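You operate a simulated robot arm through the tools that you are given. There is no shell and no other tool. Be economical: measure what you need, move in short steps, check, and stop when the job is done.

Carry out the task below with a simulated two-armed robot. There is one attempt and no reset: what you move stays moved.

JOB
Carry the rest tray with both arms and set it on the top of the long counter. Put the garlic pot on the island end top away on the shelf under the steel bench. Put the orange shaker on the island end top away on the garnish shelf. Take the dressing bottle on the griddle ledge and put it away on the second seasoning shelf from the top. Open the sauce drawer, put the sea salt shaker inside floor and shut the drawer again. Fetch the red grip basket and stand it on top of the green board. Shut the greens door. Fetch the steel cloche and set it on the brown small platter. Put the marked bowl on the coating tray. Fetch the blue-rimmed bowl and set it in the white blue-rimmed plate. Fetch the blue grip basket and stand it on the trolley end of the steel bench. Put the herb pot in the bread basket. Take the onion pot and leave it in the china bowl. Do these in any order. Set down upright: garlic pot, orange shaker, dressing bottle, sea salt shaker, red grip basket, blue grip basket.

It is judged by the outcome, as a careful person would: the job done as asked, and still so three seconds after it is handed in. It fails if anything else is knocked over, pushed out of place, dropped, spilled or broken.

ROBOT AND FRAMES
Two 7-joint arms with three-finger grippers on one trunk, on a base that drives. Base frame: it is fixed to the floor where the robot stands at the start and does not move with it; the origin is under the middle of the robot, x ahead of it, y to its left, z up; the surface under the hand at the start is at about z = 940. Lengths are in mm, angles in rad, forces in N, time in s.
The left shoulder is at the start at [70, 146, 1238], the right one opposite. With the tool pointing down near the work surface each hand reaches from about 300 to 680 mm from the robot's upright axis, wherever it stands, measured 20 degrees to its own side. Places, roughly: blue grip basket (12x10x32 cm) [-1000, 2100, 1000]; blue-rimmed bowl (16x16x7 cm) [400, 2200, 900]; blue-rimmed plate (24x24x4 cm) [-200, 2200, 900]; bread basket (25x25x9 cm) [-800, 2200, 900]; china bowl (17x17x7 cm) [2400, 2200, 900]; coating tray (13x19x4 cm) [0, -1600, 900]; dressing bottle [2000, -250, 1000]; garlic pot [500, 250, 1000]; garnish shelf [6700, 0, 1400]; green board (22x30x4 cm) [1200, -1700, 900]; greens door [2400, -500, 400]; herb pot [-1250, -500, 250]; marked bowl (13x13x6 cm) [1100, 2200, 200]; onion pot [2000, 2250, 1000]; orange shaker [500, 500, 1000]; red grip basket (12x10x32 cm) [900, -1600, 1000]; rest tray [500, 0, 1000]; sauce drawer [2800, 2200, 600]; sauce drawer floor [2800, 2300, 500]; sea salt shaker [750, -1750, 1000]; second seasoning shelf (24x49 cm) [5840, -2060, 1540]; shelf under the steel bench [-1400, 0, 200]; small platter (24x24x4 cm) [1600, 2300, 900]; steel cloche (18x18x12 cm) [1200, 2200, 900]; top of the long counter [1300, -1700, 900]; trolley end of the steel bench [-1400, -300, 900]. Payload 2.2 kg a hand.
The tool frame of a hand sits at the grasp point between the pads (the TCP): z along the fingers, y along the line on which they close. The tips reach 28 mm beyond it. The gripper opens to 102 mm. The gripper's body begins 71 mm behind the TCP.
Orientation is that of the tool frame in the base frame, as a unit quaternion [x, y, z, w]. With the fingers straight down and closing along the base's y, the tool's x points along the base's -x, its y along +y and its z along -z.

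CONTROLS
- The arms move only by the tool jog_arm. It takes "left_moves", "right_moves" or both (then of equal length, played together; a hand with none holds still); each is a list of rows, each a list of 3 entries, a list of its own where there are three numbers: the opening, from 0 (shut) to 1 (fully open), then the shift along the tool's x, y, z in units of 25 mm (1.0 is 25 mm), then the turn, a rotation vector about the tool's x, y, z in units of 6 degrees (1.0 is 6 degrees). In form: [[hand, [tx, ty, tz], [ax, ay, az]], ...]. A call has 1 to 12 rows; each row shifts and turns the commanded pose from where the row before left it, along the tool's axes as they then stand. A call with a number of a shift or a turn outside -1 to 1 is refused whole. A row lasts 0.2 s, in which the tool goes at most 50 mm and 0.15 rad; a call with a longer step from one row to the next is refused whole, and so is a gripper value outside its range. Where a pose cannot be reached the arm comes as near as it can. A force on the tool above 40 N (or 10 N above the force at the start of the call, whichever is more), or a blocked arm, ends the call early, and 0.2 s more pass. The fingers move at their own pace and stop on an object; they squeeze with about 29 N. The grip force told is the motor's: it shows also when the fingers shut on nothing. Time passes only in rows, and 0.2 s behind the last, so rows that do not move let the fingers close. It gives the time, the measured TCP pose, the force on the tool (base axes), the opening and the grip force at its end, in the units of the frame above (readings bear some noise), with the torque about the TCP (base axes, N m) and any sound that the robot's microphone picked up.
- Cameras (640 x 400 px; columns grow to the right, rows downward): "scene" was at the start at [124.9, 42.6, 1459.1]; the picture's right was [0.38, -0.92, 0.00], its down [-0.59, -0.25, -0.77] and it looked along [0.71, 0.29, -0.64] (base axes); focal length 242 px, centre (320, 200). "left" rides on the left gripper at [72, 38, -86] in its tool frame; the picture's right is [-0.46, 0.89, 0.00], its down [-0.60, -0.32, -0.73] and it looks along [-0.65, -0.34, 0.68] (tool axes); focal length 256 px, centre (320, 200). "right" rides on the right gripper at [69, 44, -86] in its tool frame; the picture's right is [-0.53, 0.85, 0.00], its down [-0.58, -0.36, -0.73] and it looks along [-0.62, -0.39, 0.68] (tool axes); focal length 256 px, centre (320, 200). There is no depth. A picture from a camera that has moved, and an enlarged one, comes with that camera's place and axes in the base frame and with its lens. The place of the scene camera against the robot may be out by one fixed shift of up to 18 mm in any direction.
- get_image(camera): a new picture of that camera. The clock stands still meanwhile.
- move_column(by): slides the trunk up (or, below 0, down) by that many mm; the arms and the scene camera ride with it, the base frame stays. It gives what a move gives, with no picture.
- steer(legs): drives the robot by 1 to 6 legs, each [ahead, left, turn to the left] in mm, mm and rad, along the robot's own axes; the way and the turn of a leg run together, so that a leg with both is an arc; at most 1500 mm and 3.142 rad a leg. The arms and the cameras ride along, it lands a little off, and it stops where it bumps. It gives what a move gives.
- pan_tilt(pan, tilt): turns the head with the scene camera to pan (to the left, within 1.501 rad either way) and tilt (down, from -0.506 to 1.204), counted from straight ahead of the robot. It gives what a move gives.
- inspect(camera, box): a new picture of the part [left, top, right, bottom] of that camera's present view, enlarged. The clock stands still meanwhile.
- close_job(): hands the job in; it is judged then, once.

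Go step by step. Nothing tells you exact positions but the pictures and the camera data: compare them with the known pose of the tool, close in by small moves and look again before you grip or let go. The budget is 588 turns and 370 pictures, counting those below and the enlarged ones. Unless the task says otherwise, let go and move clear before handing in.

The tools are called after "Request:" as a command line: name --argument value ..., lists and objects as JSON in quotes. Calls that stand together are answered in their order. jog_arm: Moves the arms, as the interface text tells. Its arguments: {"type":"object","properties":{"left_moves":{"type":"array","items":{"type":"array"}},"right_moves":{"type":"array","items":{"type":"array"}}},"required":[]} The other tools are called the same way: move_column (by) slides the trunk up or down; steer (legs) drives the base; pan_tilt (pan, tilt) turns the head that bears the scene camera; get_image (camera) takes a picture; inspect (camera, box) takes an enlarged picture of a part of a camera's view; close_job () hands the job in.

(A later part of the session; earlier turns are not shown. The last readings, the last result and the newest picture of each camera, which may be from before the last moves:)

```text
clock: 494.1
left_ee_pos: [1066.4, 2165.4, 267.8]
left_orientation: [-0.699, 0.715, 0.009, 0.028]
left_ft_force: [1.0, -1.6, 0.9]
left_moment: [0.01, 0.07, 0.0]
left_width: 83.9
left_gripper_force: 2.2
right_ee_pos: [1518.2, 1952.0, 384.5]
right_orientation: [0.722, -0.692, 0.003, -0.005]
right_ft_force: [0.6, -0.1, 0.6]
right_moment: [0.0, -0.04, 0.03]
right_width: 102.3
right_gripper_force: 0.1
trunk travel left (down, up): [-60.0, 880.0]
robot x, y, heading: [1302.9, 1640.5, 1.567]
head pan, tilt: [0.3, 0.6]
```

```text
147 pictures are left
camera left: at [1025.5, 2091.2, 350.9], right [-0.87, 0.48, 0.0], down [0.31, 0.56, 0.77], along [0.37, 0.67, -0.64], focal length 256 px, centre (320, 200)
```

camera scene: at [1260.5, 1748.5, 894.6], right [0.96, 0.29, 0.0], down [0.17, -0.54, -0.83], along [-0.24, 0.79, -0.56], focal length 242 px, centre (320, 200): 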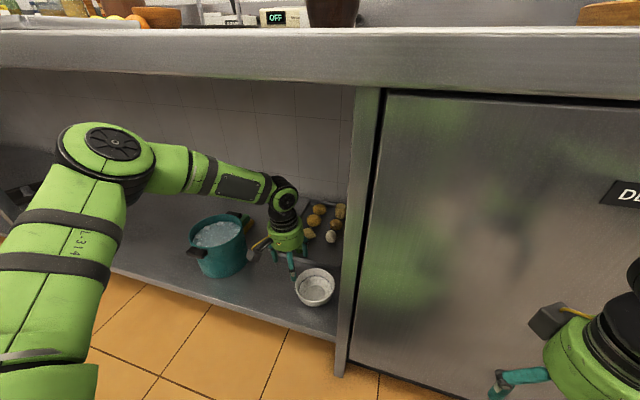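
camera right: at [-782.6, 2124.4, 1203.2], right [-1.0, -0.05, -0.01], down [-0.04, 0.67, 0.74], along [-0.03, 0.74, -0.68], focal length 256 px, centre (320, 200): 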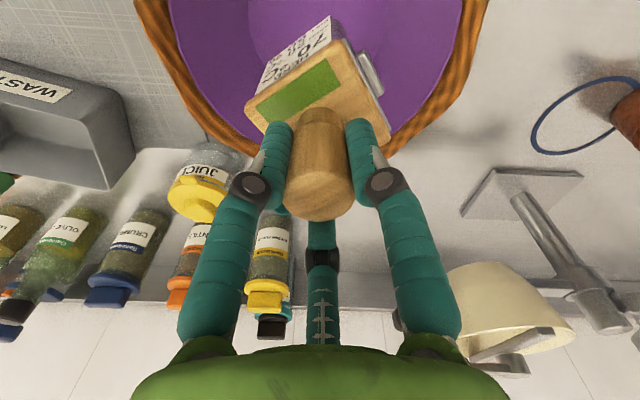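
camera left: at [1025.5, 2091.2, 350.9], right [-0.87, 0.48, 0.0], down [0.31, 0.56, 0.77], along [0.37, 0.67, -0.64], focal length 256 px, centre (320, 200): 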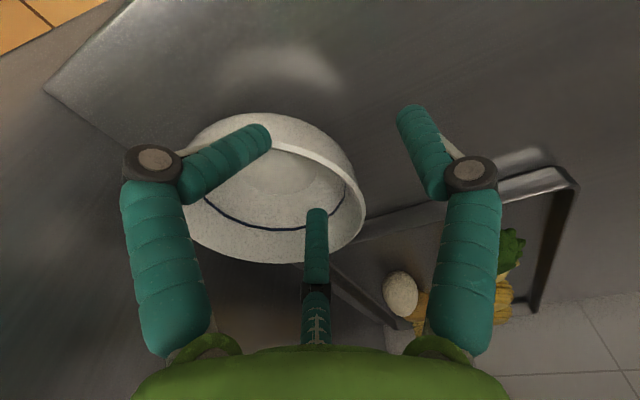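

The front inner finger touches the rim; the bowl's centre must be nearer (1110,2186). I raise, go 20 mm deeper, and lower again.

Request:
move_column --by 24

Request:
steer --legs '[[21, -3, 0]]'

Request:
move_column --by -22

Request:
get_image --camera "left"

Request:
inspect --camera "scene" --box '[220, 180, 400, 320]'

```text
clock: 494.8
left_ee_pos: [1066.8, 2166.8, 292.6]
left_orientation: [-0.699, 0.715, 0.008, 0.028]
left_ft_force: [-0.6, 0.5, 0.6]
left_moment: [-0.02, 0.0, 0.0]
left_width: 76.3
left_gripper_force: 0.1
right_ee_pos: [1519.3, 1951.2, 409.9]
right_orientation: [0.722, -0.692, 0.004, -0.006]
right_ft_force: [0.2, 0.3, 0.2]
right_moment: [0.01, -0.02, 0.04]
right_width: 102.3
right_gripper_force: 0.2
trunk travel left (down, up): [-84.0, 856.0]
robot x, y, heading: [1306.9, 1641.5, 1.57]
head pan, tilt: [0.3, 0.6]
```

```text
clock: 495.6
left_ee_pos: [1070.6, 2188.1, 292.5]
left_orientation: [-0.699, 0.714, 0.007, 0.028]
left_ft_force: [0.0, -0.2, -0.2]
left_moment: [0.01, 0.01, 0.02]
left_width: 76.4
left_gripper_force: 0.1
right_ee_pos: [1520.4, 1971.7, 409.6]
right_orientation: [0.722, -0.692, 0.005, -0.006]
right_ft_force: [-0.2, 0.2, 0.6]
right_moment: [0.01, 0.03, -0.01]
right_width: 102.1
right_gripper_force: 0.0
trunk travel left (down, up): [-84.0, 856.0]
robot x, y, heading: [1313.8, 1663.1, 1.571]
head pan, tilt: [0.3, 0.6]
```

```text
clock: 496.2
left_ee_pos: [1072.2, 2186.5, 271.7]
left_orientation: [-0.699, 0.715, 0.008, 0.028]
left_ft_force: [-0.2, -3.8, 10.0]
left_moment: [-0.43, -0.23, -0.11]
left_width: 89.3
left_gripper_force: 5.8
right_ee_pos: [1522.5, 1971.3, 387.6]
right_orientation: [0.722, -0.692, 0.002, -0.005]
right_ft_force: [0.5, 0.3, -0.2]
right_moment: [-0.05, 0.01, 0.02]
right_width: 101.9
right_gripper_force: 0.1
trunk travel left (down, up): [-62.0, 878.0]
robot x, y, heading: [1313.5, 1661.0, 1.57]
head pan, tilt: [0.3, 0.6]
```

```text
146 pictures are left
camera left: at [1029.2, 2111.5, 353.6], right [-0.87, 0.48, 0.0], down [0.31, 0.56, 0.77], along [0.37, 0.67, -0.64], focal length 256 px, centre (320, 200)
```

left: 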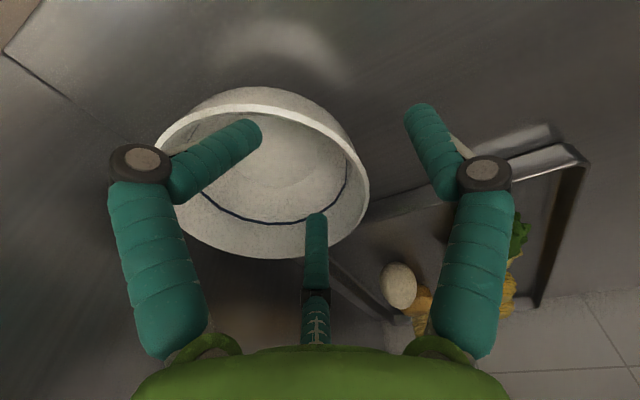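

```text
2.86 times, centred on (310, 250) of scene
camera zoom: at [1281.8, 1805.9, 754.7], right [0.96, 0.29, 0.0], down [0.17, -0.54, -0.83], along [-0.24, 0.79, -0.56], focal length 691 px, centre (349, 57)
```

zoom: 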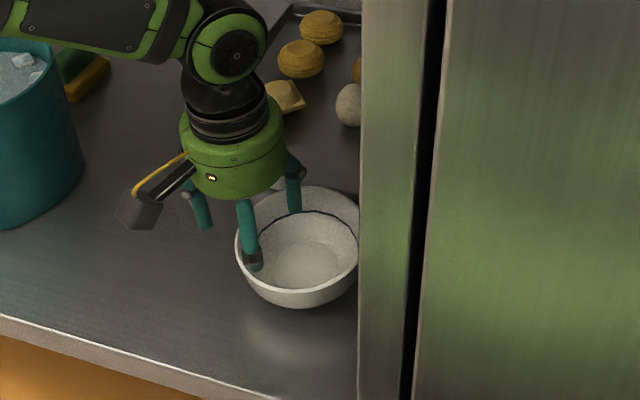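

Wide-open fingers flare onto this small bowl. I raise, use a narrower opening, and aim the rim at its leftmost point (1043,2185).

Request:
move_column --by 26

Request:
jog_arm --left_moves '[[0.38, [0, 0.9, 0], [0, 0, 0]], [0.38, [0, 0, 0], [0, 0, 0]], [0.38, [0, 0, 0], [0, 0, 0]]]'

Request:
get_image --camera "left"

Request:
inspect --camera "scene" --box '[220, 180, 400, 320]'

```text
clock: 497.0
left_ee_pos: [1071.0, 2187.1, 296.8]
left_orientation: [-0.699, 0.714, 0.008, 0.028]
left_ft_force: [0.4, -0.8, -0.3]
left_moment: [0.01, -0.01, -0.01]
left_width: 76.7
left_gripper_force: 0.0
right_ee_pos: [1521.4, 1973.1, 412.8]
right_orientation: [0.722, -0.692, 0.004, -0.005]
right_ft_force: [-0.3, -0.1, -0.2]
right_moment: [0.0, 0.01, -0.04]
right_width: 102.2
right_gripper_force: 0.1
trunk travel left (down, up): [-88.0, 852.0]
robot x, y, heading: [1312.4, 1663.4, 1.569]
head pan, tilt: [0.3, 0.6]
```

```text
clock: 497.8
left_ee_pos: [1047.3, 2188.9, 296.4]
left_orientation: [-0.699, 0.714, 0.007, 0.028]
left_ft_force: [0.6, -0.4, -0.2]
left_moment: [0.07, 0.02, -0.03]
left_width: 38.7
left_gripper_force: 0.1
right_ee_pos: [1522.2, 1972.0, 413.0]
right_orientation: [0.721, -0.692, 0.004, -0.006]
right_ft_force: [-0.3, -0.8, -0.4]
right_moment: [0.03, 0.02, 0.01]
right_width: 102.0
right_gripper_force: 0.1
trunk travel left (down, up): [-88.0, 852.0]
robot x, y, heading: [1309.2, 1663.0, 1.573]
head pan, tilt: [0.3, 0.6]
```

```text
144 pictures are left
camera left: at [1006.2, 2114.1, 379.3], right [-0.87, 0.48, 0.0], down [0.31, 0.56, 0.77], along [0.37, 0.67, -0.64], focal length 256 px, centre (320, 200)
```

left: 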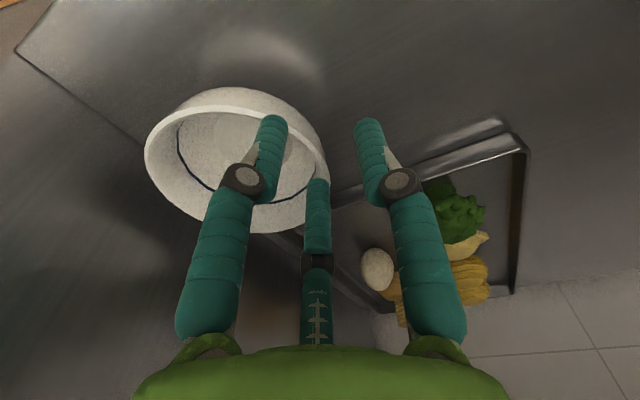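

```text
2.86 times, centred on (310, 250) of scene
camera zoom: at [1281.3, 1807.0, 780.6], right [0.96, 0.29, 0.0], down [0.17, -0.54, -0.83], along [-0.24, 0.79, -0.56], focal length 691 px, centre (349, 57)
```

zoom: 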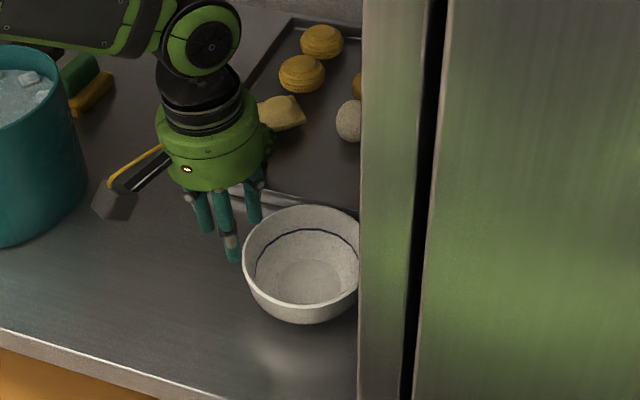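

Request:
jog_arm --left_moves '[[0.45, [0, -0.56, 0], [0, 0, 0]], [0.45, [0, 0, 0], [0, 0, 0]]]'

Request:
move_column --by -20

Request:
get_image --camera "left"

Request:
inspect --camera "scene" --box '[220, 180, 400, 320]'

```text
clock: 498.4
left_ee_pos: [1061.3, 2188.9, 297.1]
left_orientation: [-0.7, 0.714, 0.008, 0.028]
left_ft_force: [-0.4, -0.1, 0.1]
left_moment: [0.0, 0.03, 0.01]
left_width: 45.8
left_gripper_force: 0.0
right_ee_pos: [1520.2, 1972.2, 412.6]
right_orientation: [0.721, -0.693, 0.004, -0.006]
right_ft_force: [1.2, -0.6, -0.5]
right_moment: [-0.02, 0.0, -0.01]
right_width: 102.0
right_gripper_force: 0.0
trunk travel left (down, up): [-88.0, 852.0]
robot x, y, heading: [1305.9, 1663.3, 1.571]
head pan, tilt: [0.3, 0.6]
```

```text
clock: 499.0
left_ee_pos: [1063.0, 2188.2, 280.8]
left_orientation: [-0.699, 0.714, 0.01, 0.03]
left_ft_force: [-0.4, -5.0, 18.7]
left_moment: [-0.57, -0.25, -0.18]
left_width: 56.0
left_gripper_force: 5.9
right_ee_pos: [1521.5, 1970.5, 394.4]
right_orientation: [0.722, -0.692, 0.002, -0.007]
right_ft_force: [0.3, -0.4, 0.7]
right_moment: [0.02, -0.01, -0.05]
right_width: 101.8
right_gripper_force: 0.0
trunk travel left (down, up): [-68.0, 872.0]
robot x, y, heading: [1315.1, 1660.0, 1.57]
head pan, tilt: [0.3, 0.6]
```

```text
142 pictures are left
camera left: at [1020.9, 2112.6, 362.9], right [-0.87, 0.48, 0.0], down [0.31, 0.55, 0.77], along [0.37, 0.68, -0.63], focal length 256 px, centre (320, 200)
```

left: 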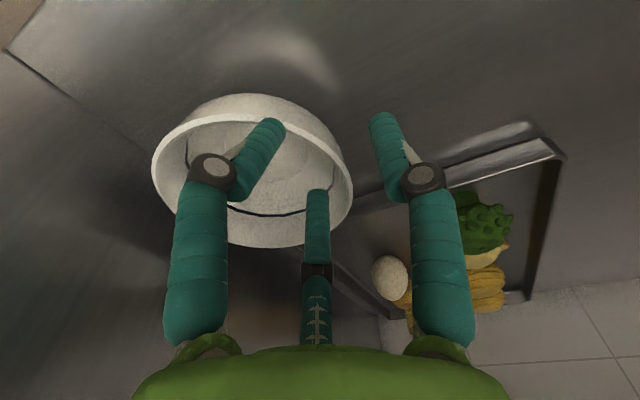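

```text
2.86 times, centred on (310, 250) of scene
camera zoom: at [1282.0, 1804.4, 761.4], right [0.96, 0.29, 0.0], down [0.17, -0.54, -0.83], along [-0.24, 0.79, -0.56], focal length 691 px, centre (349, 57)
```

zoom: 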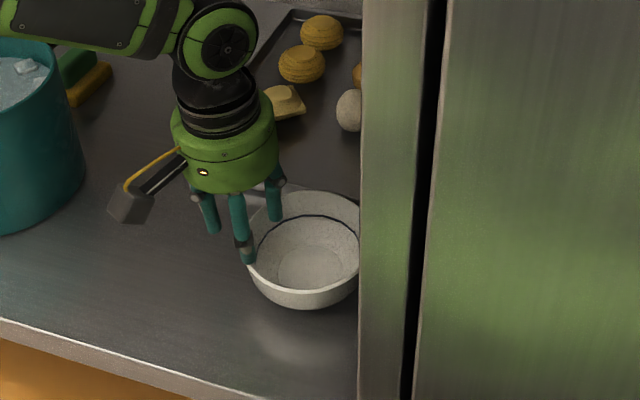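

The contact torques place the bowl centre nearer (1116,2212). I raise the hand and turn it a quarter so that it can pinch the near rim instead, with one finger inside.

Request:
move_column --by 60

Request:
jog_arm --left_moves '[[0.5, [0, 0, 0], [0, 0, 1]], [0.5, [0, 0, 0], [0, 0, 1]], [0.5, [0, 0, 0], [0, 0, 1]], [0.5, [0, 0, 0], [0, 0, 1]], [0.5, [0, 0, 0], [0, 0, 1]], [0.5, [0, 0, 0], [0, 0, 1]], [0.5, [0, 0, 0], [0, 0, 1]], [0.5, [0, 0, 0], [0, 0, 1]], [0.5, [0, 0, 0], [0, 0, 1]], [0.5, [0, 0, 0], [0, 0, 1]], [0.5, [0, 0, 0], [0, 0, 1]], [0.5, [0, 0, 0], [0, 0, 1]]]'

Request:
jog_arm --left_moves '[[0.5, [-0.7, -0.5, 0], [0, 0, 1]], [0.5, [-0.7, -0.5, 0], [0, 0, 1]], [0.5, [-0.7, -0.5, 0], [0, 0, 1]], [0.5, [0, 0, 0], [0, 0, 0]]]'

Request:
get_image --camera "left"

Request:
inspect --camera "scene" --box '[220, 180, 400, 320]'

```text
clock: 500.0
left_ee_pos: [1061.3, 2188.4, 336.8]
left_orientation: [-0.699, 0.715, 0.008, 0.028]
left_ft_force: [0.6, 0.8, 0.7]
left_moment: [0.01, 0.0, 0.02]
left_width: 45.7
left_gripper_force: 0.1
right_ee_pos: [1521.0, 1973.0, 453.6]
right_orientation: [0.722, -0.692, 0.004, -0.006]
right_ft_force: [0.4, -0.6, 0.1]
right_moment: [0.01, -0.01, 0.0]
right_width: 102.1
right_gripper_force: 0.0
trunk travel left (down, up): [-128.0, 812.0]
robot x, y, heading: [1310.1, 1663.5, 1.564]
head pan, tilt: [0.3, 0.6]
```

```text
clock: 502.6
left_ee_pos: [1059.5, 2188.2, 339.2]
left_orientation: [-0.145, 0.989, 0.022, 0.017]
left_ft_force: [-0.4, -0.4, -0.3]
left_moment: [0.05, -0.02, -0.01]
left_width: 50.8
left_gripper_force: 0.0
right_ee_pos: [1521.6, 1973.2, 453.7]
right_orientation: [0.722, -0.692, 0.004, -0.005]
right_ft_force: [0.1, 0.3, -0.2]
right_moment: [0.0, -0.03, -0.03]
right_width: 101.9
right_gripper_force: 0.1
trunk travel left (down, up): [-128.0, 812.0]
robot x, y, heading: [1311.5, 1658.1, 1.569]
head pan, tilt: [0.3, 0.6]
```

```text
clock: 503.6
left_ee_pos: [1121.1, 2161.1, 340.5]
left_orientation: [0.011, 0.999, 0.026, 0.014]
left_ft_force: [-0.3, -0.5, 0.1]
left_moment: [-0.03, 0.03, 0.02]
left_width: 51.0
left_gripper_force: 0.1
right_ee_pos: [1521.2, 1973.1, 453.7]
right_orientation: [0.722, -0.692, 0.003, -0.006]
right_ft_force: [0.9, 0.2, 0.1]
right_moment: [0.0, 0.01, 0.0]
right_width: 102.0
right_gripper_force: 0.1
trunk travel left (down, up): [-128.0, 812.0]
robot x, y, heading: [1310.3, 1664.5, 1.569]
head pan, tilt: [0.3, 0.6]
```

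```text
140 pictures are left
camera left: at [1046.8, 2196.4, 426.0], right [0.48, 0.87, 0.06], down [0.58, -0.37, 0.73], along [0.66, -0.32, -0.68], focal length 256 px, centre (320, 200)
```

left: 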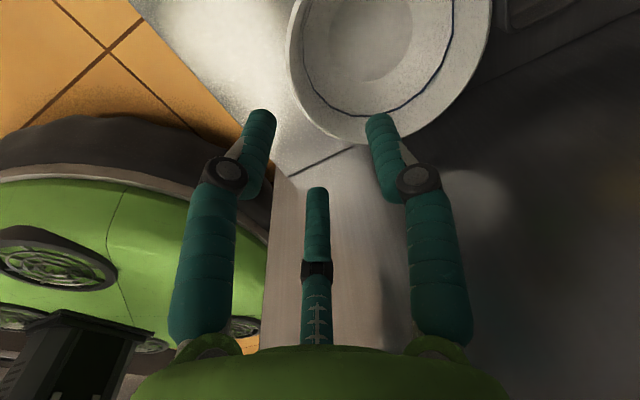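

```text
2.86 times, centred on (310, 250) of scene
camera zoom: at [1281.3, 1806.9, 820.6], right [0.96, 0.29, 0.0], down [0.17, -0.54, -0.83], along [-0.24, 0.79, -0.56], focal length 691 px, centre (349, 57)
```

zoom: 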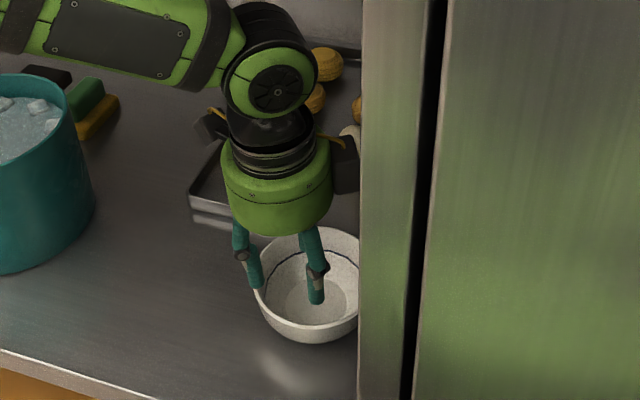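

Now the bowl centre reads (1118,2216): near rim at y≈2153. One finger will be inside, two outside. Lowering.

Request:
jog_arm --left_moves '[[0.5, [0, -0.2, 0], [0, 0, 0]], [0.5, [0, 0, 0], [0, 0, 0]]]'

Request:
move_column --by -58

Request:
get_image --camera "left"

Request:
inspect --camera "scene" --box '[220, 180, 400, 320]'

```text
clock: 504.2
left_ee_pos: [1120.9, 2156.1, 338.0]
left_orientation: [0.011, 1.0, 0.025, 0.015]
left_ft_force: [0.4, -0.6, -0.5]
left_moment: [0.03, 0.03, -0.01]
left_width: 50.9
left_gripper_force: 0.2
right_ee_pos: [1521.6, 1972.8, 453.4]
right_orientation: [0.722, -0.692, 0.004, -0.006]
right_ft_force: [-1.0, -0.5, -0.1]
right_moment: [0.0, 0.0, -0.04]
right_width: 102.1
right_gripper_force: 0.1
trunk travel left (down, up): [-128.0, 812.0]
robot x, y, heading: [1309.0, 1661.9, 1.568]
head pan, tilt: [0.3, 0.6]
```

```text
clock: 505.2
left_ee_pos: [1120.1, 2155.5, 281.3]
left_orientation: [0.011, 1.0, 0.026, 0.014]
left_ft_force: [0.8, 0.0, -0.8]
left_moment: [-0.02, 0.02, 0.0]
left_width: 50.9
left_gripper_force: 0.0
right_ee_pos: [1520.4, 1972.8, 395.0]
right_orientation: [0.722, -0.692, 0.004, -0.005]
right_ft_force: [0.1, 0.0, -0.2]
right_moment: [0.05, 0.0, 0.02]
right_width: 102.0
right_gripper_force: 0.2
trunk travel left (down, up): [-70.0, 870.0]
robot x, y, heading: [1311.3, 1663.0, 1.567]
head pan, tilt: [0.3, 0.6]
```

```text
138 pictures are left
camera left: at [1046.9, 2191.5, 367.7], right [0.48, 0.87, 0.06], down [0.58, -0.37, 0.73], along [0.66, -0.32, -0.68], focal length 256 px, centre (320, 200)
```

left: 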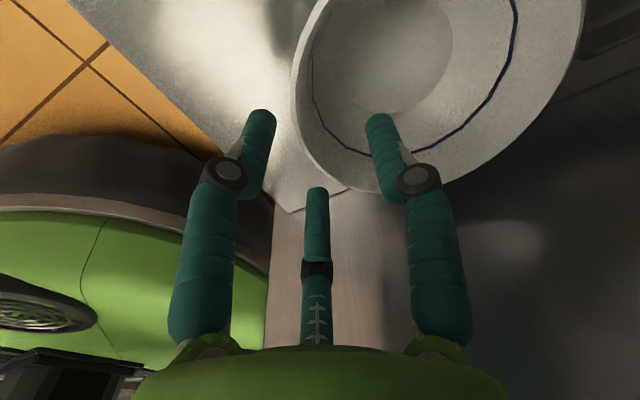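

```text
2.86 times, centred on (310, 250) of scene
camera zoom: at [1281.3, 1806.9, 762.6], right [0.96, 0.29, 0.0], down [0.17, -0.54, -0.83], along [-0.24, 0.79, -0.56], focal length 691 px, centre (349, 57)
```

zoom: 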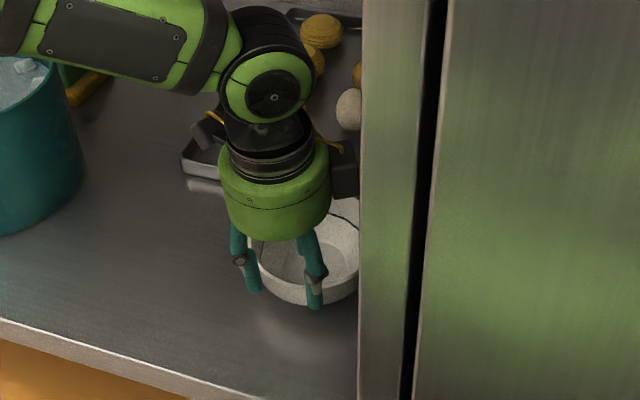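

Request:
move_column --by -20

Request:
jog_arm --left_moves '[[0.2, [0, 0, 0], [0, 0, 0]], [0, [0, 0, 0], [0, 0, 0]], [0, [0, 0, 0], [0, 0, 0]], [0, [0, 0, 0], [0, 0, 0]]]'

Request:
get_image --camera "left"

```text
clock: 505.9
left_ee_pos: [1120.8, 2155.4, 261.1]
left_orientation: [0.011, 0.999, 0.026, 0.014]
left_ft_force: [0.8, 0.4, -0.9]
left_moment: [-0.02, 0.01, 0.01]
left_width: 51.0
left_gripper_force: 0.0
right_ee_pos: [1521.3, 1972.7, 376.1]
right_orientation: [0.722, -0.692, 0.004, -0.006]
right_ft_force: [0.6, -0.2, -0.3]
right_moment: [-0.01, 0.0, -0.01]
right_width: 101.7
right_gripper_force: 0.1
trunk travel left (down, up): [-50.0, 890.0]
robot x, y, heading: [1310.0, 1666.6, 1.571]
head pan, tilt: [0.3, 0.6]
```

```text
clock: 506.9
left_ee_pos: [1121.5, 2158.0, 262.4]
left_orientation: [0.011, 0.999, 0.029, 0.015]
left_ft_force: [-0.7, 4.7, 9.9]
left_moment: [1.26, -0.29, 0.19]
left_width: 19.7
left_gripper_force: 28.8
right_ee_pos: [1521.0, 1971.9, 376.2]
right_orientation: [0.722, -0.692, 0.003, -0.006]
right_ft_force: [-0.4, -0.9, 0.2]
right_moment: [-0.01, 0.01, -0.03]
right_width: 102.0
right_gripper_force: 0.0
trunk travel left (down, up): [-50.0, 890.0]
robot x, y, heading: [1308.7, 1661.2, 1.565]
head pan, tilt: [0.3, 0.6]
```

```text
136 pictures are left
camera left: at [1047.3, 2192.0, 349.6], right [0.48, 0.87, 0.06], down [0.58, -0.37, 0.73], along [0.66, -0.32, -0.68], focal length 256 px, centre (320, 200)
```

left: 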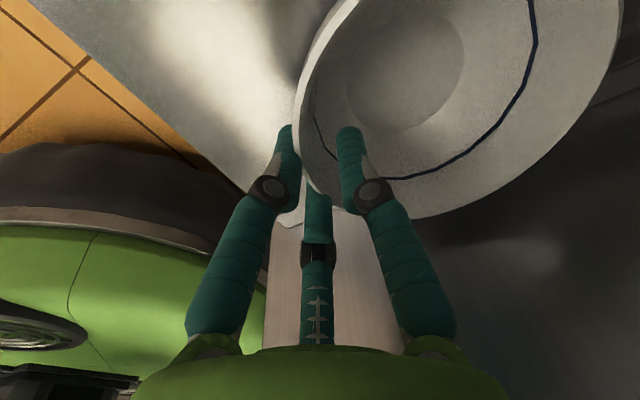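

Pinched. Lift and back out slowly from under the counter.

Request:
move_column --by 70

Request:
get_image --camera "scene"

Request:
steer --legs '[[-350, 0, 0]]'

Request:
get_image --camera "scene"

```text
clock: 508.0
left_ee_pos: [1120.6, 2154.8, 329.0]
left_orientation: [0.011, 1.0, 0.024, 0.014]
left_ft_force: [0.2, 0.3, -2.3]
left_moment: [-0.1, -0.01, -0.03]
left_width: 9.9
left_gripper_force: 29.5
right_ee_pos: [1520.5, 1973.8, 445.6]
right_orientation: [0.722, -0.692, 0.004, -0.006]
right_ft_force: [-0.3, 0.5, 0.5]
right_moment: [0.02, -0.01, 0.03]
right_width: 102.1
right_gripper_force: 0.0
trunk travel left (down, up): [-120.0, 820.0]
robot x, y, heading: [1311.1, 1658.5, 1.564]
head pan, tilt: [0.3, 0.6]
```

```text
135 pictures are left
camera scene: at [1281.2, 1807.3, 812.5], right [0.96, 0.29, 0.0], down [0.17, -0.54, -0.82], along [-0.24, 0.79, -0.57], focal length 242 px, centre (320, 200)
```

scene: 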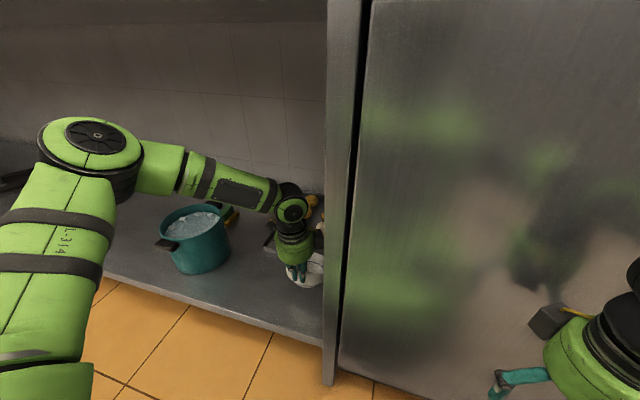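

```text
clock: 510.2
left_ee_pos: [1121.8, 1808.2, 329.5]
left_orientation: [0.012, 0.999, 0.026, 0.014]
left_ft_force: [0.9, 0.1, -2.5]
left_moment: [-0.09, 0.02, -0.01]
left_width: 9.8
left_gripper_force: 29.3
right_ee_pos: [1521.2, 1624.4, 444.9]
right_orientation: [0.721, -0.693, 0.004, -0.006]
right_ft_force: [0.4, -0.6, 0.4]
right_moment: [-0.02, 0.0, 0.02]
right_width: 102.0
right_gripper_force: 0.1
trunk travel left (down, up): [-120.0, 820.0]
robot x, y, heading: [1306.5, 1315.5, 1.566]
head pan, tilt: [0.3, 0.6]
```

```text
134 pictures are left
camera scene: at [1280.7, 1459.8, 812.5], right [0.96, 0.29, 0.0], down [0.17, -0.54, -0.82], along [-0.24, 0.79, -0.57], focal length 242 px, centre (320, 200)
```

scene: 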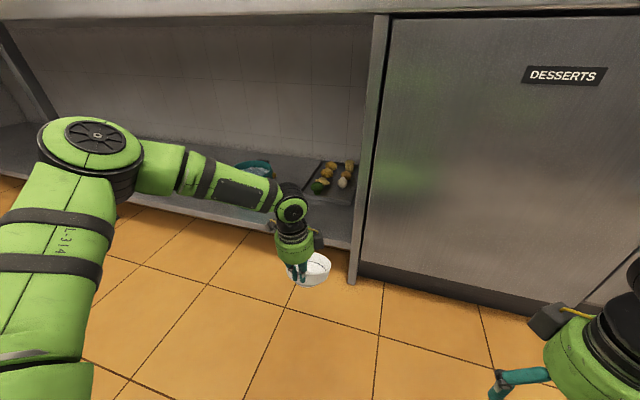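

I raise the trunk and carry the bowl round to the coating tray near (3,-1604).

Request:
move_column --by 400

Request:
move_column --by 400

Request:
steer --legs '[[-40, 0, 0], [0, 1400, 0], [0, 350, 0], [-1400, 0, 0], [-480, 0, 0]]'

Request:
steer --legs '[[0, 0, 1.57], [0, 0, 1.57]]'

Request:
pan_tilt --pan 0.3 --tilt 0.55

Request:
get_image --camera "scene"

```text
clock: 514.1
left_ee_pos: [1120.4, 1809.6, 730.0]
left_orientation: [0.012, 1.0, 0.025, 0.014]
left_ft_force: [0.3, 0.0, -2.7]
left_moment: [-0.14, 0.03, -0.05]
left_width: 9.6
left_gripper_force: 28.9
right_ee_pos: [1521.1, 1624.3, 845.1]
right_orientation: [0.721, -0.692, 0.004, -0.005]
right_ft_force: [0.1, -0.4, 0.4]
right_moment: [0.02, 0.0, 0.01]
right_width: 102.1
right_gripper_force: 0.0
trunk travel left (down, up): [-520.0, 420.0]
robot x, y, heading: [1306.0, 1315.8, 1.568]
head pan, tilt: [0.3, 0.6]
```

```text
clock: 517.9
left_ee_pos: [1119.8, 1808.6, 1129.1]
left_orientation: [0.012, 1.0, 0.025, 0.015]
left_ft_force: [-0.3, 0.0, -2.6]
left_moment: [-0.07, 0.04, -0.02]
left_width: 9.6
left_gripper_force: 29.2
right_ee_pos: [1520.5, 1625.1, 1244.7]
right_orientation: [0.721, -0.693, 0.004, -0.005]
right_ft_force: [0.0, 0.6, -0.1]
right_moment: [0.02, 0.0, 0.01]
right_width: 102.2
right_gripper_force: 0.1
trunk travel left (down, up): [-920.0, 20.0]
robot x, y, heading: [1309.5, 1312.2, 1.568]
head pan, tilt: [0.3, 0.6]
```

```text
clock: 536.3
left_ee_pos: [-627.5, -131.6, 1129.4]
left_orientation: [0.02, 0.999, 0.025, 0.014]
left_ft_force: [0.4, 0.3, -2.4]
left_moment: [-0.14, 0.02, 0.0]
left_width: 9.8
left_gripper_force: 29.4
right_ee_pos: [-230.9, -323.5, 1243.5]
right_orientation: [0.715, -0.699, 0.004, -0.005]
right_ft_force: [-0.4, 0.0, -1.1]
right_moment: [-0.02, -0.02, 0.01]
right_width: 102.0
right_gripper_force: 0.1
trunk travel left (down, up): [-920.0, 20.0]
robot x, y, heading: [-446.5, -633.3, 1.549]
head pan, tilt: [0.3, 0.6]
```

```text
clock: 544.4
left_ee_pos: [-264.6, -1129.0, 1130.4]
left_orientation: [0.999, -0.019, -0.014, 0.025]
left_ft_force: [-0.1, -0.1, -2.3]
left_moment: [0.07, -0.02, 0.01]
left_width: 9.9
left_gripper_force: 29.2
right_ee_pos: [-663.1, -938.9, 1245.6]
right_orientation: [0.698, 0.716, -0.005, -0.003]
right_ft_force: [-0.2, -0.3, 0.2]
right_moment: [0.01, -0.01, 0.01]
right_width: 101.8
right_gripper_force: 0.1
trunk travel left (down, up): [-920.0, 20.0]
robot x, y, heading: [-447.7, -630.0, -1.588]
head pan, tilt: [0.3, 0.6]
```

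```text
clock: 545.0
left_ee_pos: [-264.2, -1127.6, 1131.0]
left_orientation: [0.999, -0.018, -0.015, 0.025]
left_ft_force: [0.4, -0.1, -3.0]
left_moment: [0.11, -0.04, 0.01]
left_width: 9.8
left_gripper_force: 29.2
right_ee_pos: [-661.9, -938.8, 1245.2]
right_orientation: [0.698, 0.716, -0.005, -0.003]
right_ft_force: [0.7, 0.6, 0.4]
right_moment: [0.03, 0.01, -0.04]
right_width: 102.1
right_gripper_force: 0.0
trunk travel left (down, up): [-920.0, 20.0]
robot x, y, heading: [-447.8, -635.6, -1.587]
head pan, tilt: [0.3, 0.55]
```

```text
133 pictures are left
camera scene: at [-426.5, -758.3, 1617.0], right [-0.96, -0.28, 0.0], down [-0.15, 0.5, -0.85], along [0.24, -0.82, -0.52], focal length 242 px, centre (320, 200)
```

scene: 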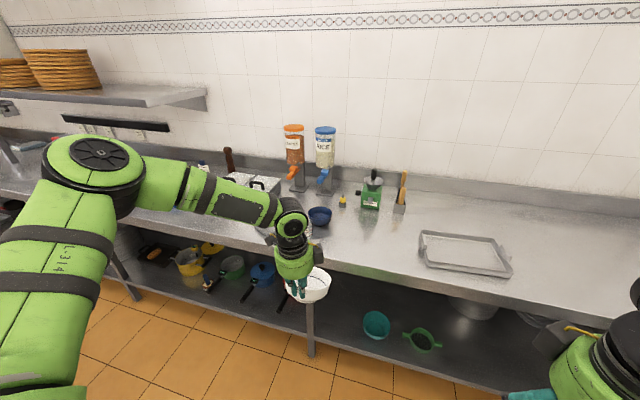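

Request:
steer --legs '[[0, 265, 0.017], [300, 0, 0]]'

Request:
pan_tilt --pan 0.15 --tilt 0.65

Request:
get_image --camera "scene"

Request:
get_image --camera "left"

```text
clock: 548.5
left_ee_pos: [15.4, -1419.9, 1130.6]
left_orientation: [1.0, -0.007, -0.015, 0.026]
left_ft_force: [-0.2, 0.1, -1.6]
left_moment: [0.07, -0.03, 0.03]
left_width: 9.9
left_gripper_force: 29.0
right_ee_pos: [-385.4, -1238.4, 1245.5]
right_orientation: [0.69, 0.724, -0.006, -0.004]
right_ft_force: [0.4, -0.3, 0.5]
right_moment: [-0.04, 0.04, 0.0]
right_width: 101.9
right_gripper_force: 0.0
trunk travel left (down, up): [-920.0, 20.0]
robot x, y, heading: [-179.0, -930.8, -1.567]
head pan, tilt: [0.3, 0.55]
```

```text
clock: 549.2
left_ee_pos: [15.8, -1422.4, 1130.2]
left_orientation: [1.0, -0.007, -0.014, 0.025]
left_ft_force: [0.0, -0.7, -2.2]
left_moment: [0.13, 0.03, 0.03]
left_width: 10.0
left_gripper_force: 29.0
right_ee_pos: [-386.1, -1240.8, 1245.7]
right_orientation: [0.689, 0.725, -0.005, -0.003]
right_ft_force: [0.4, -0.5, 0.6]
right_moment: [-0.04, -0.02, -0.01]
right_width: 102.0
right_gripper_force: 0.0
trunk travel left (down, up): [-920.0, 20.0]
robot x, y, heading: [-179.1, -927.1, -1.562]
head pan, tilt: [0.15, 0.649]
```

```text
132 pictures are left
camera scene: at [-167.9, -1054.9, 1608.3], right [-0.99, -0.16, 0.0], down [-0.09, 0.6, -0.8], along [0.12, -0.79, -0.6], focal length 242 px, centre (320, 200)
```

scene: 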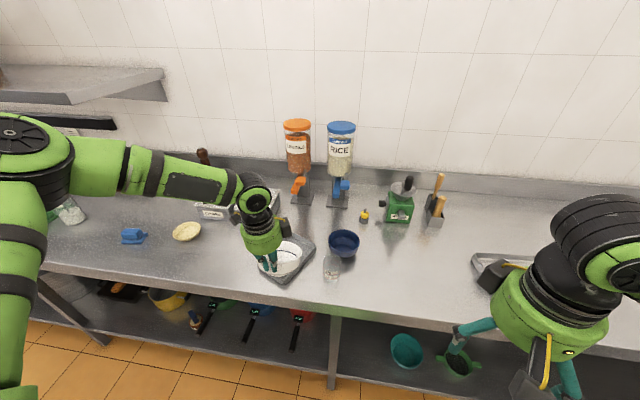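

```text
131 pictures are left
camera left: at [89.8, -1455.6, 1217.3], right [-0.48, -0.88, 0.06], down [-0.58, 0.36, 0.73], along [-0.66, 0.32, -0.68], focal length 256 px, centre (320, 200)
```

left: 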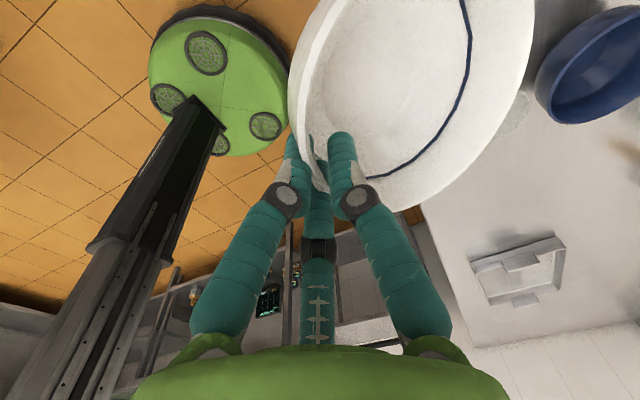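

Request:
inspect --camera "scene" --box '[210, 180, 390, 310]'

```text
3.08 times, centred on (300, 245) of scene
camera zoom: at [-167.9, -1054.9, 1608.3], right [-0.99, -0.16, 0.0], down [-0.09, 0.6, -0.8], along [0.12, -0.79, -0.6], focal length 744 px, centre (382, 62)
```

zoom: 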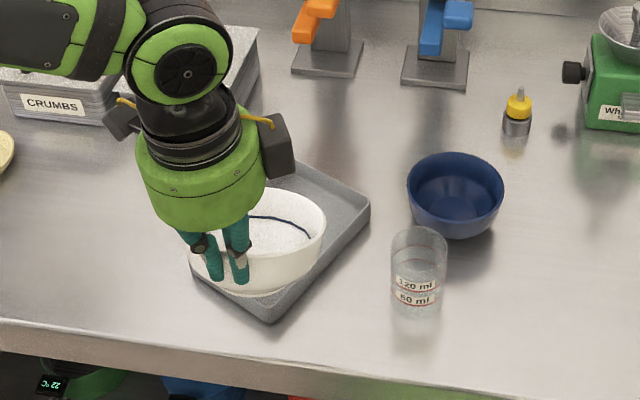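

Request:
steer --legs '[[125, 33, 0]]'

Request:
move_column --by -90

Request:
inspect --camera "scene" --box '[210, 180, 390, 310]'

Request:
get_image --camera "left"

```text
clock: 550.5
left_ee_pos: [48.2, -1545.1, 1131.2]
left_orientation: [1.0, -0.008, -0.014, 0.026]
left_ft_force: [-0.3, 0.1, -1.4]
left_moment: [0.06, -0.01, -0.04]
left_width: 9.8
left_gripper_force: 29.3
right_ee_pos: [-353.8, -1364.7, 1245.0]
right_orientation: [0.69, 0.724, -0.007, -0.002]
right_ft_force: [0.5, -0.5, -0.6]
right_moment: [-0.03, -0.02, -0.03]
right_width: 101.9
right_gripper_force: 0.1
trunk travel left (down, up): [-920.0, 20.0]
robot x, y, heading: [-142.0, -1054.9, -1.56]
head pan, tilt: [0.15, 0.649]
```

```text
clock: 551.8
left_ee_pos: [49.6, -1548.8, 1041.3]
left_orientation: [1.0, -0.007, -0.014, 0.025]
left_ft_force: [0.4, 0.1, -2.5]
left_moment: [0.1, 0.03, -0.02]
left_width: 9.9
left_gripper_force: 29.0
right_ee_pos: [-352.4, -1367.8, 1153.7]
right_orientation: [0.69, 0.724, -0.005, -0.004]
right_ft_force: [-0.1, -0.1, -0.8]
right_moment: [0.02, 0.03, -0.04]
right_width: 102.0
right_gripper_force: 0.0
trunk travel left (down, up): [-830.0, 110.0]
robot x, y, heading: [-149.0, -1049.8, -1.567]
head pan, tilt: [0.15, 0.649]
```

```text
3.08 times, centred on (300, 245) of scene
camera zoom: at [-134.2, -1181.5, 1518.3], right [-0.99, -0.16, 0.0], down [-0.09, 0.6, -0.8], along [0.12, -0.79, -0.6], focal length 744 px, centre (382, 62)
```

zoom: 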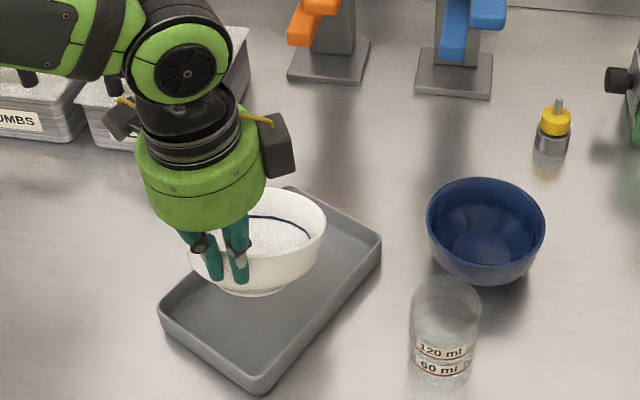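

```text
128 pictures are left
camera left: at [123.5, -1582.1, 1127.4], right [-0.48, -0.88, 0.06], down [-0.58, 0.36, 0.73], along [-0.66, 0.32, -0.68], focal length 256 px, centre (320, 200)
```

left: 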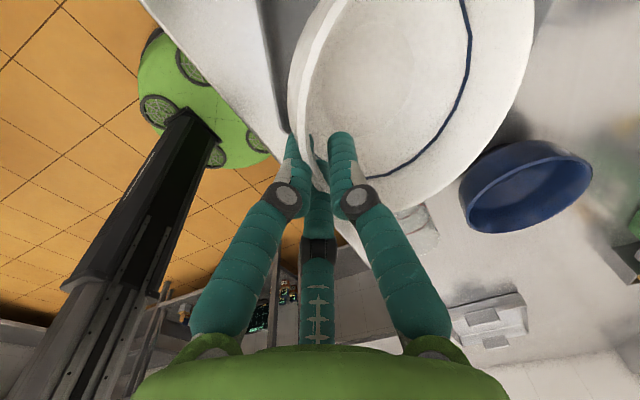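

I level the bowl by pitching the hand about 16°, then move 25 mm ahead to centre it on the tray.

Request:
jog_arm --left_moves '[[0, [0, 0.2, 0], [-0.7, 0, 0]], [0, [0, 0.2, 0], [-0.7, 0, 0]], [0, [0, 0.3, 0], [-0.7, 0, 0]], [0, [0, 0.3, 0], [-0.6, 0, 0]], [0, [0, 0, 0], [0, 0, 0]]]'

Request:
inspect --camera "scene" --box '[210, 180, 390, 310]'

```text
clock: 553.0
left_ee_pos: [48.0, -1573.4, 1043.7]
left_orientation: [0.986, -0.005, -0.015, 0.165]
left_ft_force: [-0.5, -0.4, -2.5]
left_moment: [0.14, 0.0, -0.02]
left_width: 9.7
left_gripper_force: 29.2
right_ee_pos: [-352.5, -1367.1, 1155.2]
right_orientation: [0.69, 0.724, -0.005, -0.004]
right_ft_force: [-0.4, 0.1, -0.6]
right_moment: [-0.01, 0.0, 0.01]
right_width: 101.9
right_gripper_force: 0.1
trunk travel left (down, up): [-830.0, 110.0]
robot x, y, heading: [-142.3, -1060.3, -1.567]
head pan, tilt: [0.15, 0.649]
```

```text
3.08 times, centred on (300, 245) of scene
camera zoom: at [-134.1, -1182.0, 1518.3], right [-0.99, -0.16, 0.0], down [-0.09, 0.6, -0.8], along [0.12, -0.79, -0.6], focal length 744 px, centre (382, 62)
```

zoom: 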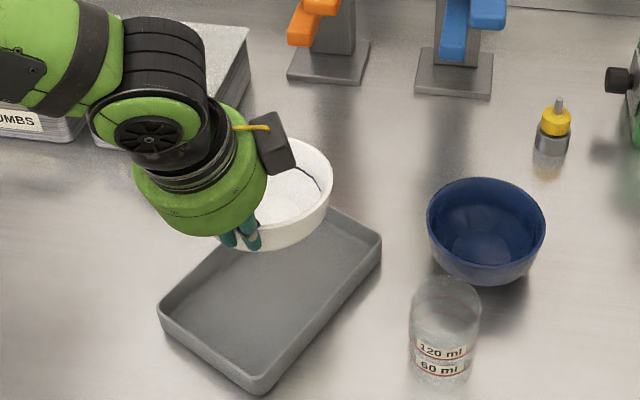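

Request:
jog_arm --left_moves '[[0, [0.8, 0, 0], [0, 0, 0]], [0, [0, 0, 0], [0, 0, 0]]]'

Request:
move_column --by -45

Request:
inspect --camera "scene" --box '[210, 180, 390, 310]'

```text
clock: 553.5
left_ee_pos: [67.4, -1573.0, 1043.8]
left_orientation: [0.986, -0.005, -0.015, 0.164]
left_ft_force: [0.1, -0.3, -1.8]
left_moment: [0.1, -0.03, -0.05]
left_width: 9.4
left_gripper_force: 29.3
right_ee_pos: [-353.5, -1367.3, 1154.7]
right_orientation: [0.69, 0.724, -0.006, -0.004]
right_ft_force: [0.3, -0.3, 0.8]
right_moment: [0.0, -0.01, 0.0]
right_width: 101.9
right_gripper_force: 0.0
trunk travel left (down, up): [-830.0, 110.0]
robot x, y, heading: [-142.7, -1057.0, -1.563]
head pan, tilt: [0.15, 0.649]
```

```text
clock: 554.4
left_ee_pos: [67.7, -1572.9, 998.9]
left_orientation: [0.986, -0.005, -0.015, 0.167]
left_ft_force: [0.4, -0.4, -2.0]
left_moment: [0.1, -0.01, -0.02]
left_width: 10.0
left_gripper_force: 29.0
right_ee_pos: [-353.3, -1368.4, 1110.0]
right_orientation: [0.69, 0.723, -0.006, -0.004]
right_ft_force: [-0.2, 0.9, -0.3]
right_moment: [-0.02, 0.01, 0.01]
right_width: 102.1
right_gripper_force: 0.0
trunk travel left (down, up): [-785.0, 155.0]
robot x, y, heading: [-145.4, -1058.1, -1.565]
head pan, tilt: [0.15, 0.649]
```

```text
3.08 times, centred on (300, 245) of scene
camera zoom: at [-134.1, -1181.7, 1473.3], right [-0.99, -0.16, 0.0], down [-0.09, 0.6, -0.8], along [0.12, -0.79, -0.6], focal length 744 px, centre (382, 62)
```

zoom: 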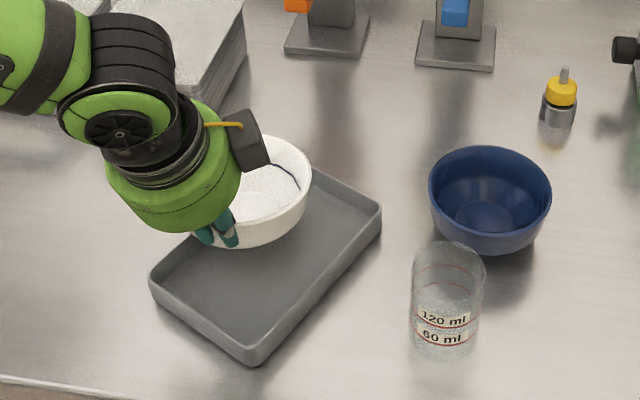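

Request:
move_column --by -18

Request:
move_column --by -6

Request:
move_column --by -5

Request:
inspect --camera "scene" --box '[210, 180, 390, 310]'

```text
clock: 555.1
left_ee_pos: [65.6, -1570.4, 984.6]
left_orientation: [0.985, -0.006, -0.014, 0.17]
left_ft_force: [0.3, 5.5, 22.0]
left_moment: [-1.3, -0.77, 0.14]
left_width: 13.1
left_gripper_force: 28.8
right_ee_pos: [-353.9, -1363.5, 1093.5]
right_orientation: [0.69, 0.724, -0.007, -0.003]
right_ft_force: [-0.8, 0.0, -0.2]
right_moment: [-0.04, -0.04, 0.03]
right_width: 102.1
right_gripper_force: 0.0
trunk travel left (down, up): [-767.0, 173.0]
robot x, y, heading: [-147.9, -1053.1, -1.564]
head pan, tilt: [0.15, 0.649]
```

```text
clock: 555.6
left_ee_pos: [64.7, -1568.7, 978.8]
left_orientation: [0.986, -0.007, -0.015, 0.168]
left_ft_force: [-3.9, 10.5, 23.4]
left_moment: [-1.18, -0.64, 0.05]
left_width: 16.8
left_gripper_force: 29.5
right_ee_pos: [-353.9, -1363.0, 1087.2]
right_orientation: [0.69, 0.724, -0.007, -0.002]
right_ft_force: [-0.3, 1.2, 0.2]
right_moment: [-0.02, -0.01, 0.01]
right_width: 102.1
right_gripper_force: 0.0
trunk travel left (down, up): [-761.0, 179.0]
robot x, y, heading: [-144.2, -1060.1, -1.564]
head pan, tilt: [0.15, 0.649]
```

```text
clock: 556.2
left_ee_pos: [69.2, -1571.8, 966.2]
left_orientation: [0.987, -0.004, -0.013, 0.161]
left_ft_force: [-0.7, 2.5, 5.7]
left_moment: [-0.28, 0.05, -0.05]
left_width: 10.3
left_gripper_force: 28.9
right_ee_pos: [-352.8, -1367.6, 1079.2]
right_orientation: [0.69, 0.724, -0.006, -0.004]
right_ft_force: [0.3, 0.7, 0.6]
right_moment: [0.07, 0.0, 0.04]
right_width: 102.0
right_gripper_force: 0.1
trunk travel left (down, up): [-756.0, 184.0]
robot x, y, heading: [-141.6, -1057.4, -1.567]
head pan, tilt: [0.15, 0.649]
```

```text
3.08 times, centred on (300, 245) of scene
camera zoom: at [-135.3, -1182.1, 1443.7], right [-0.99, -0.15, 0.0], down [-0.09, 0.6, -0.8], along [0.12, -0.79, -0.6], focal length 744 px, centre (382, 62)
```

zoom: 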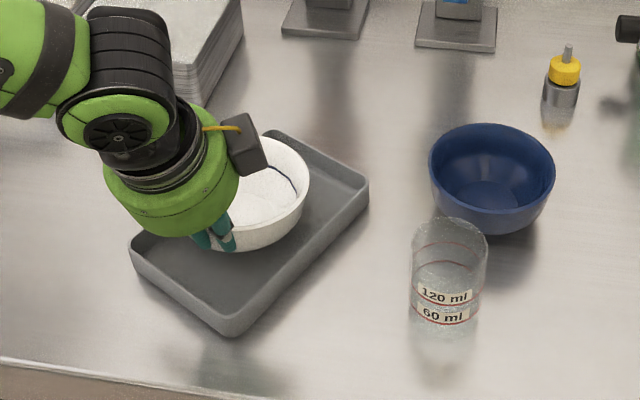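

The bowl has settled into the tray. Release and withdraw along the tool axis.

Request:
jog_arm --left_moves '[[0.2, [0, 0, 0], [0, 0, 0]], [0.4, [0, 0, 0], [0, 0, 0]], [0.5, [0, 0, 0], [0, 0, 0]], [0.5, [0, 0, -0.6], [0, 0, 0]], [0.5, [0, 0, -1], [0, 0, 0]], [0.5, [0, 0, -1], [0, 0, 0]], [0.5, [0, 0, -1], [0, 0, 0]]]'

Request:
inspect --camera "scene" --box '[210, 180, 390, 310]'

```text
clock: 557.8
left_ee_pos: [69.8, -1544.0, 1056.6]
left_orientation: [0.986, -0.005, -0.015, 0.166]
left_ft_force: [0.6, 0.6, -0.3]
left_moment: [-0.03, -0.02, 0.0]
left_width: 51.2
left_gripper_force: 0.0
right_ee_pos: [-352.9, -1366.0, 1081.5]
right_orientation: [0.689, 0.724, -0.006, -0.004]
right_ft_force: [0.0, 1.3, -0.6]
right_moment: [-0.03, -0.03, -0.01]
right_width: 101.8
right_gripper_force: 0.2
trunk travel left (down, up): [-756.0, 184.0]
robot x, y, heading: [-144.7, -1052.8, -1.566]
head pan, tilt: [0.15, 0.649]
```

```text
3.08 times, centred on (300, 245) of scene
camera zoom: at [-134.4, -1180.3, 1444.4], right [-0.99, -0.16, 0.0], down [-0.09, 0.6, -0.8], along [0.12, -0.79, -0.6], focal length 744 px, centre (382, 62)
```

zoom: 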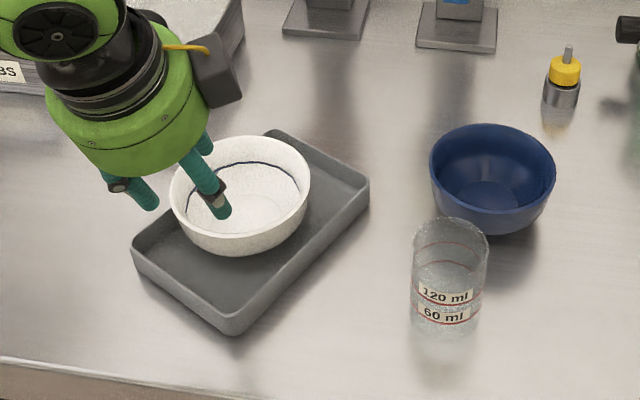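

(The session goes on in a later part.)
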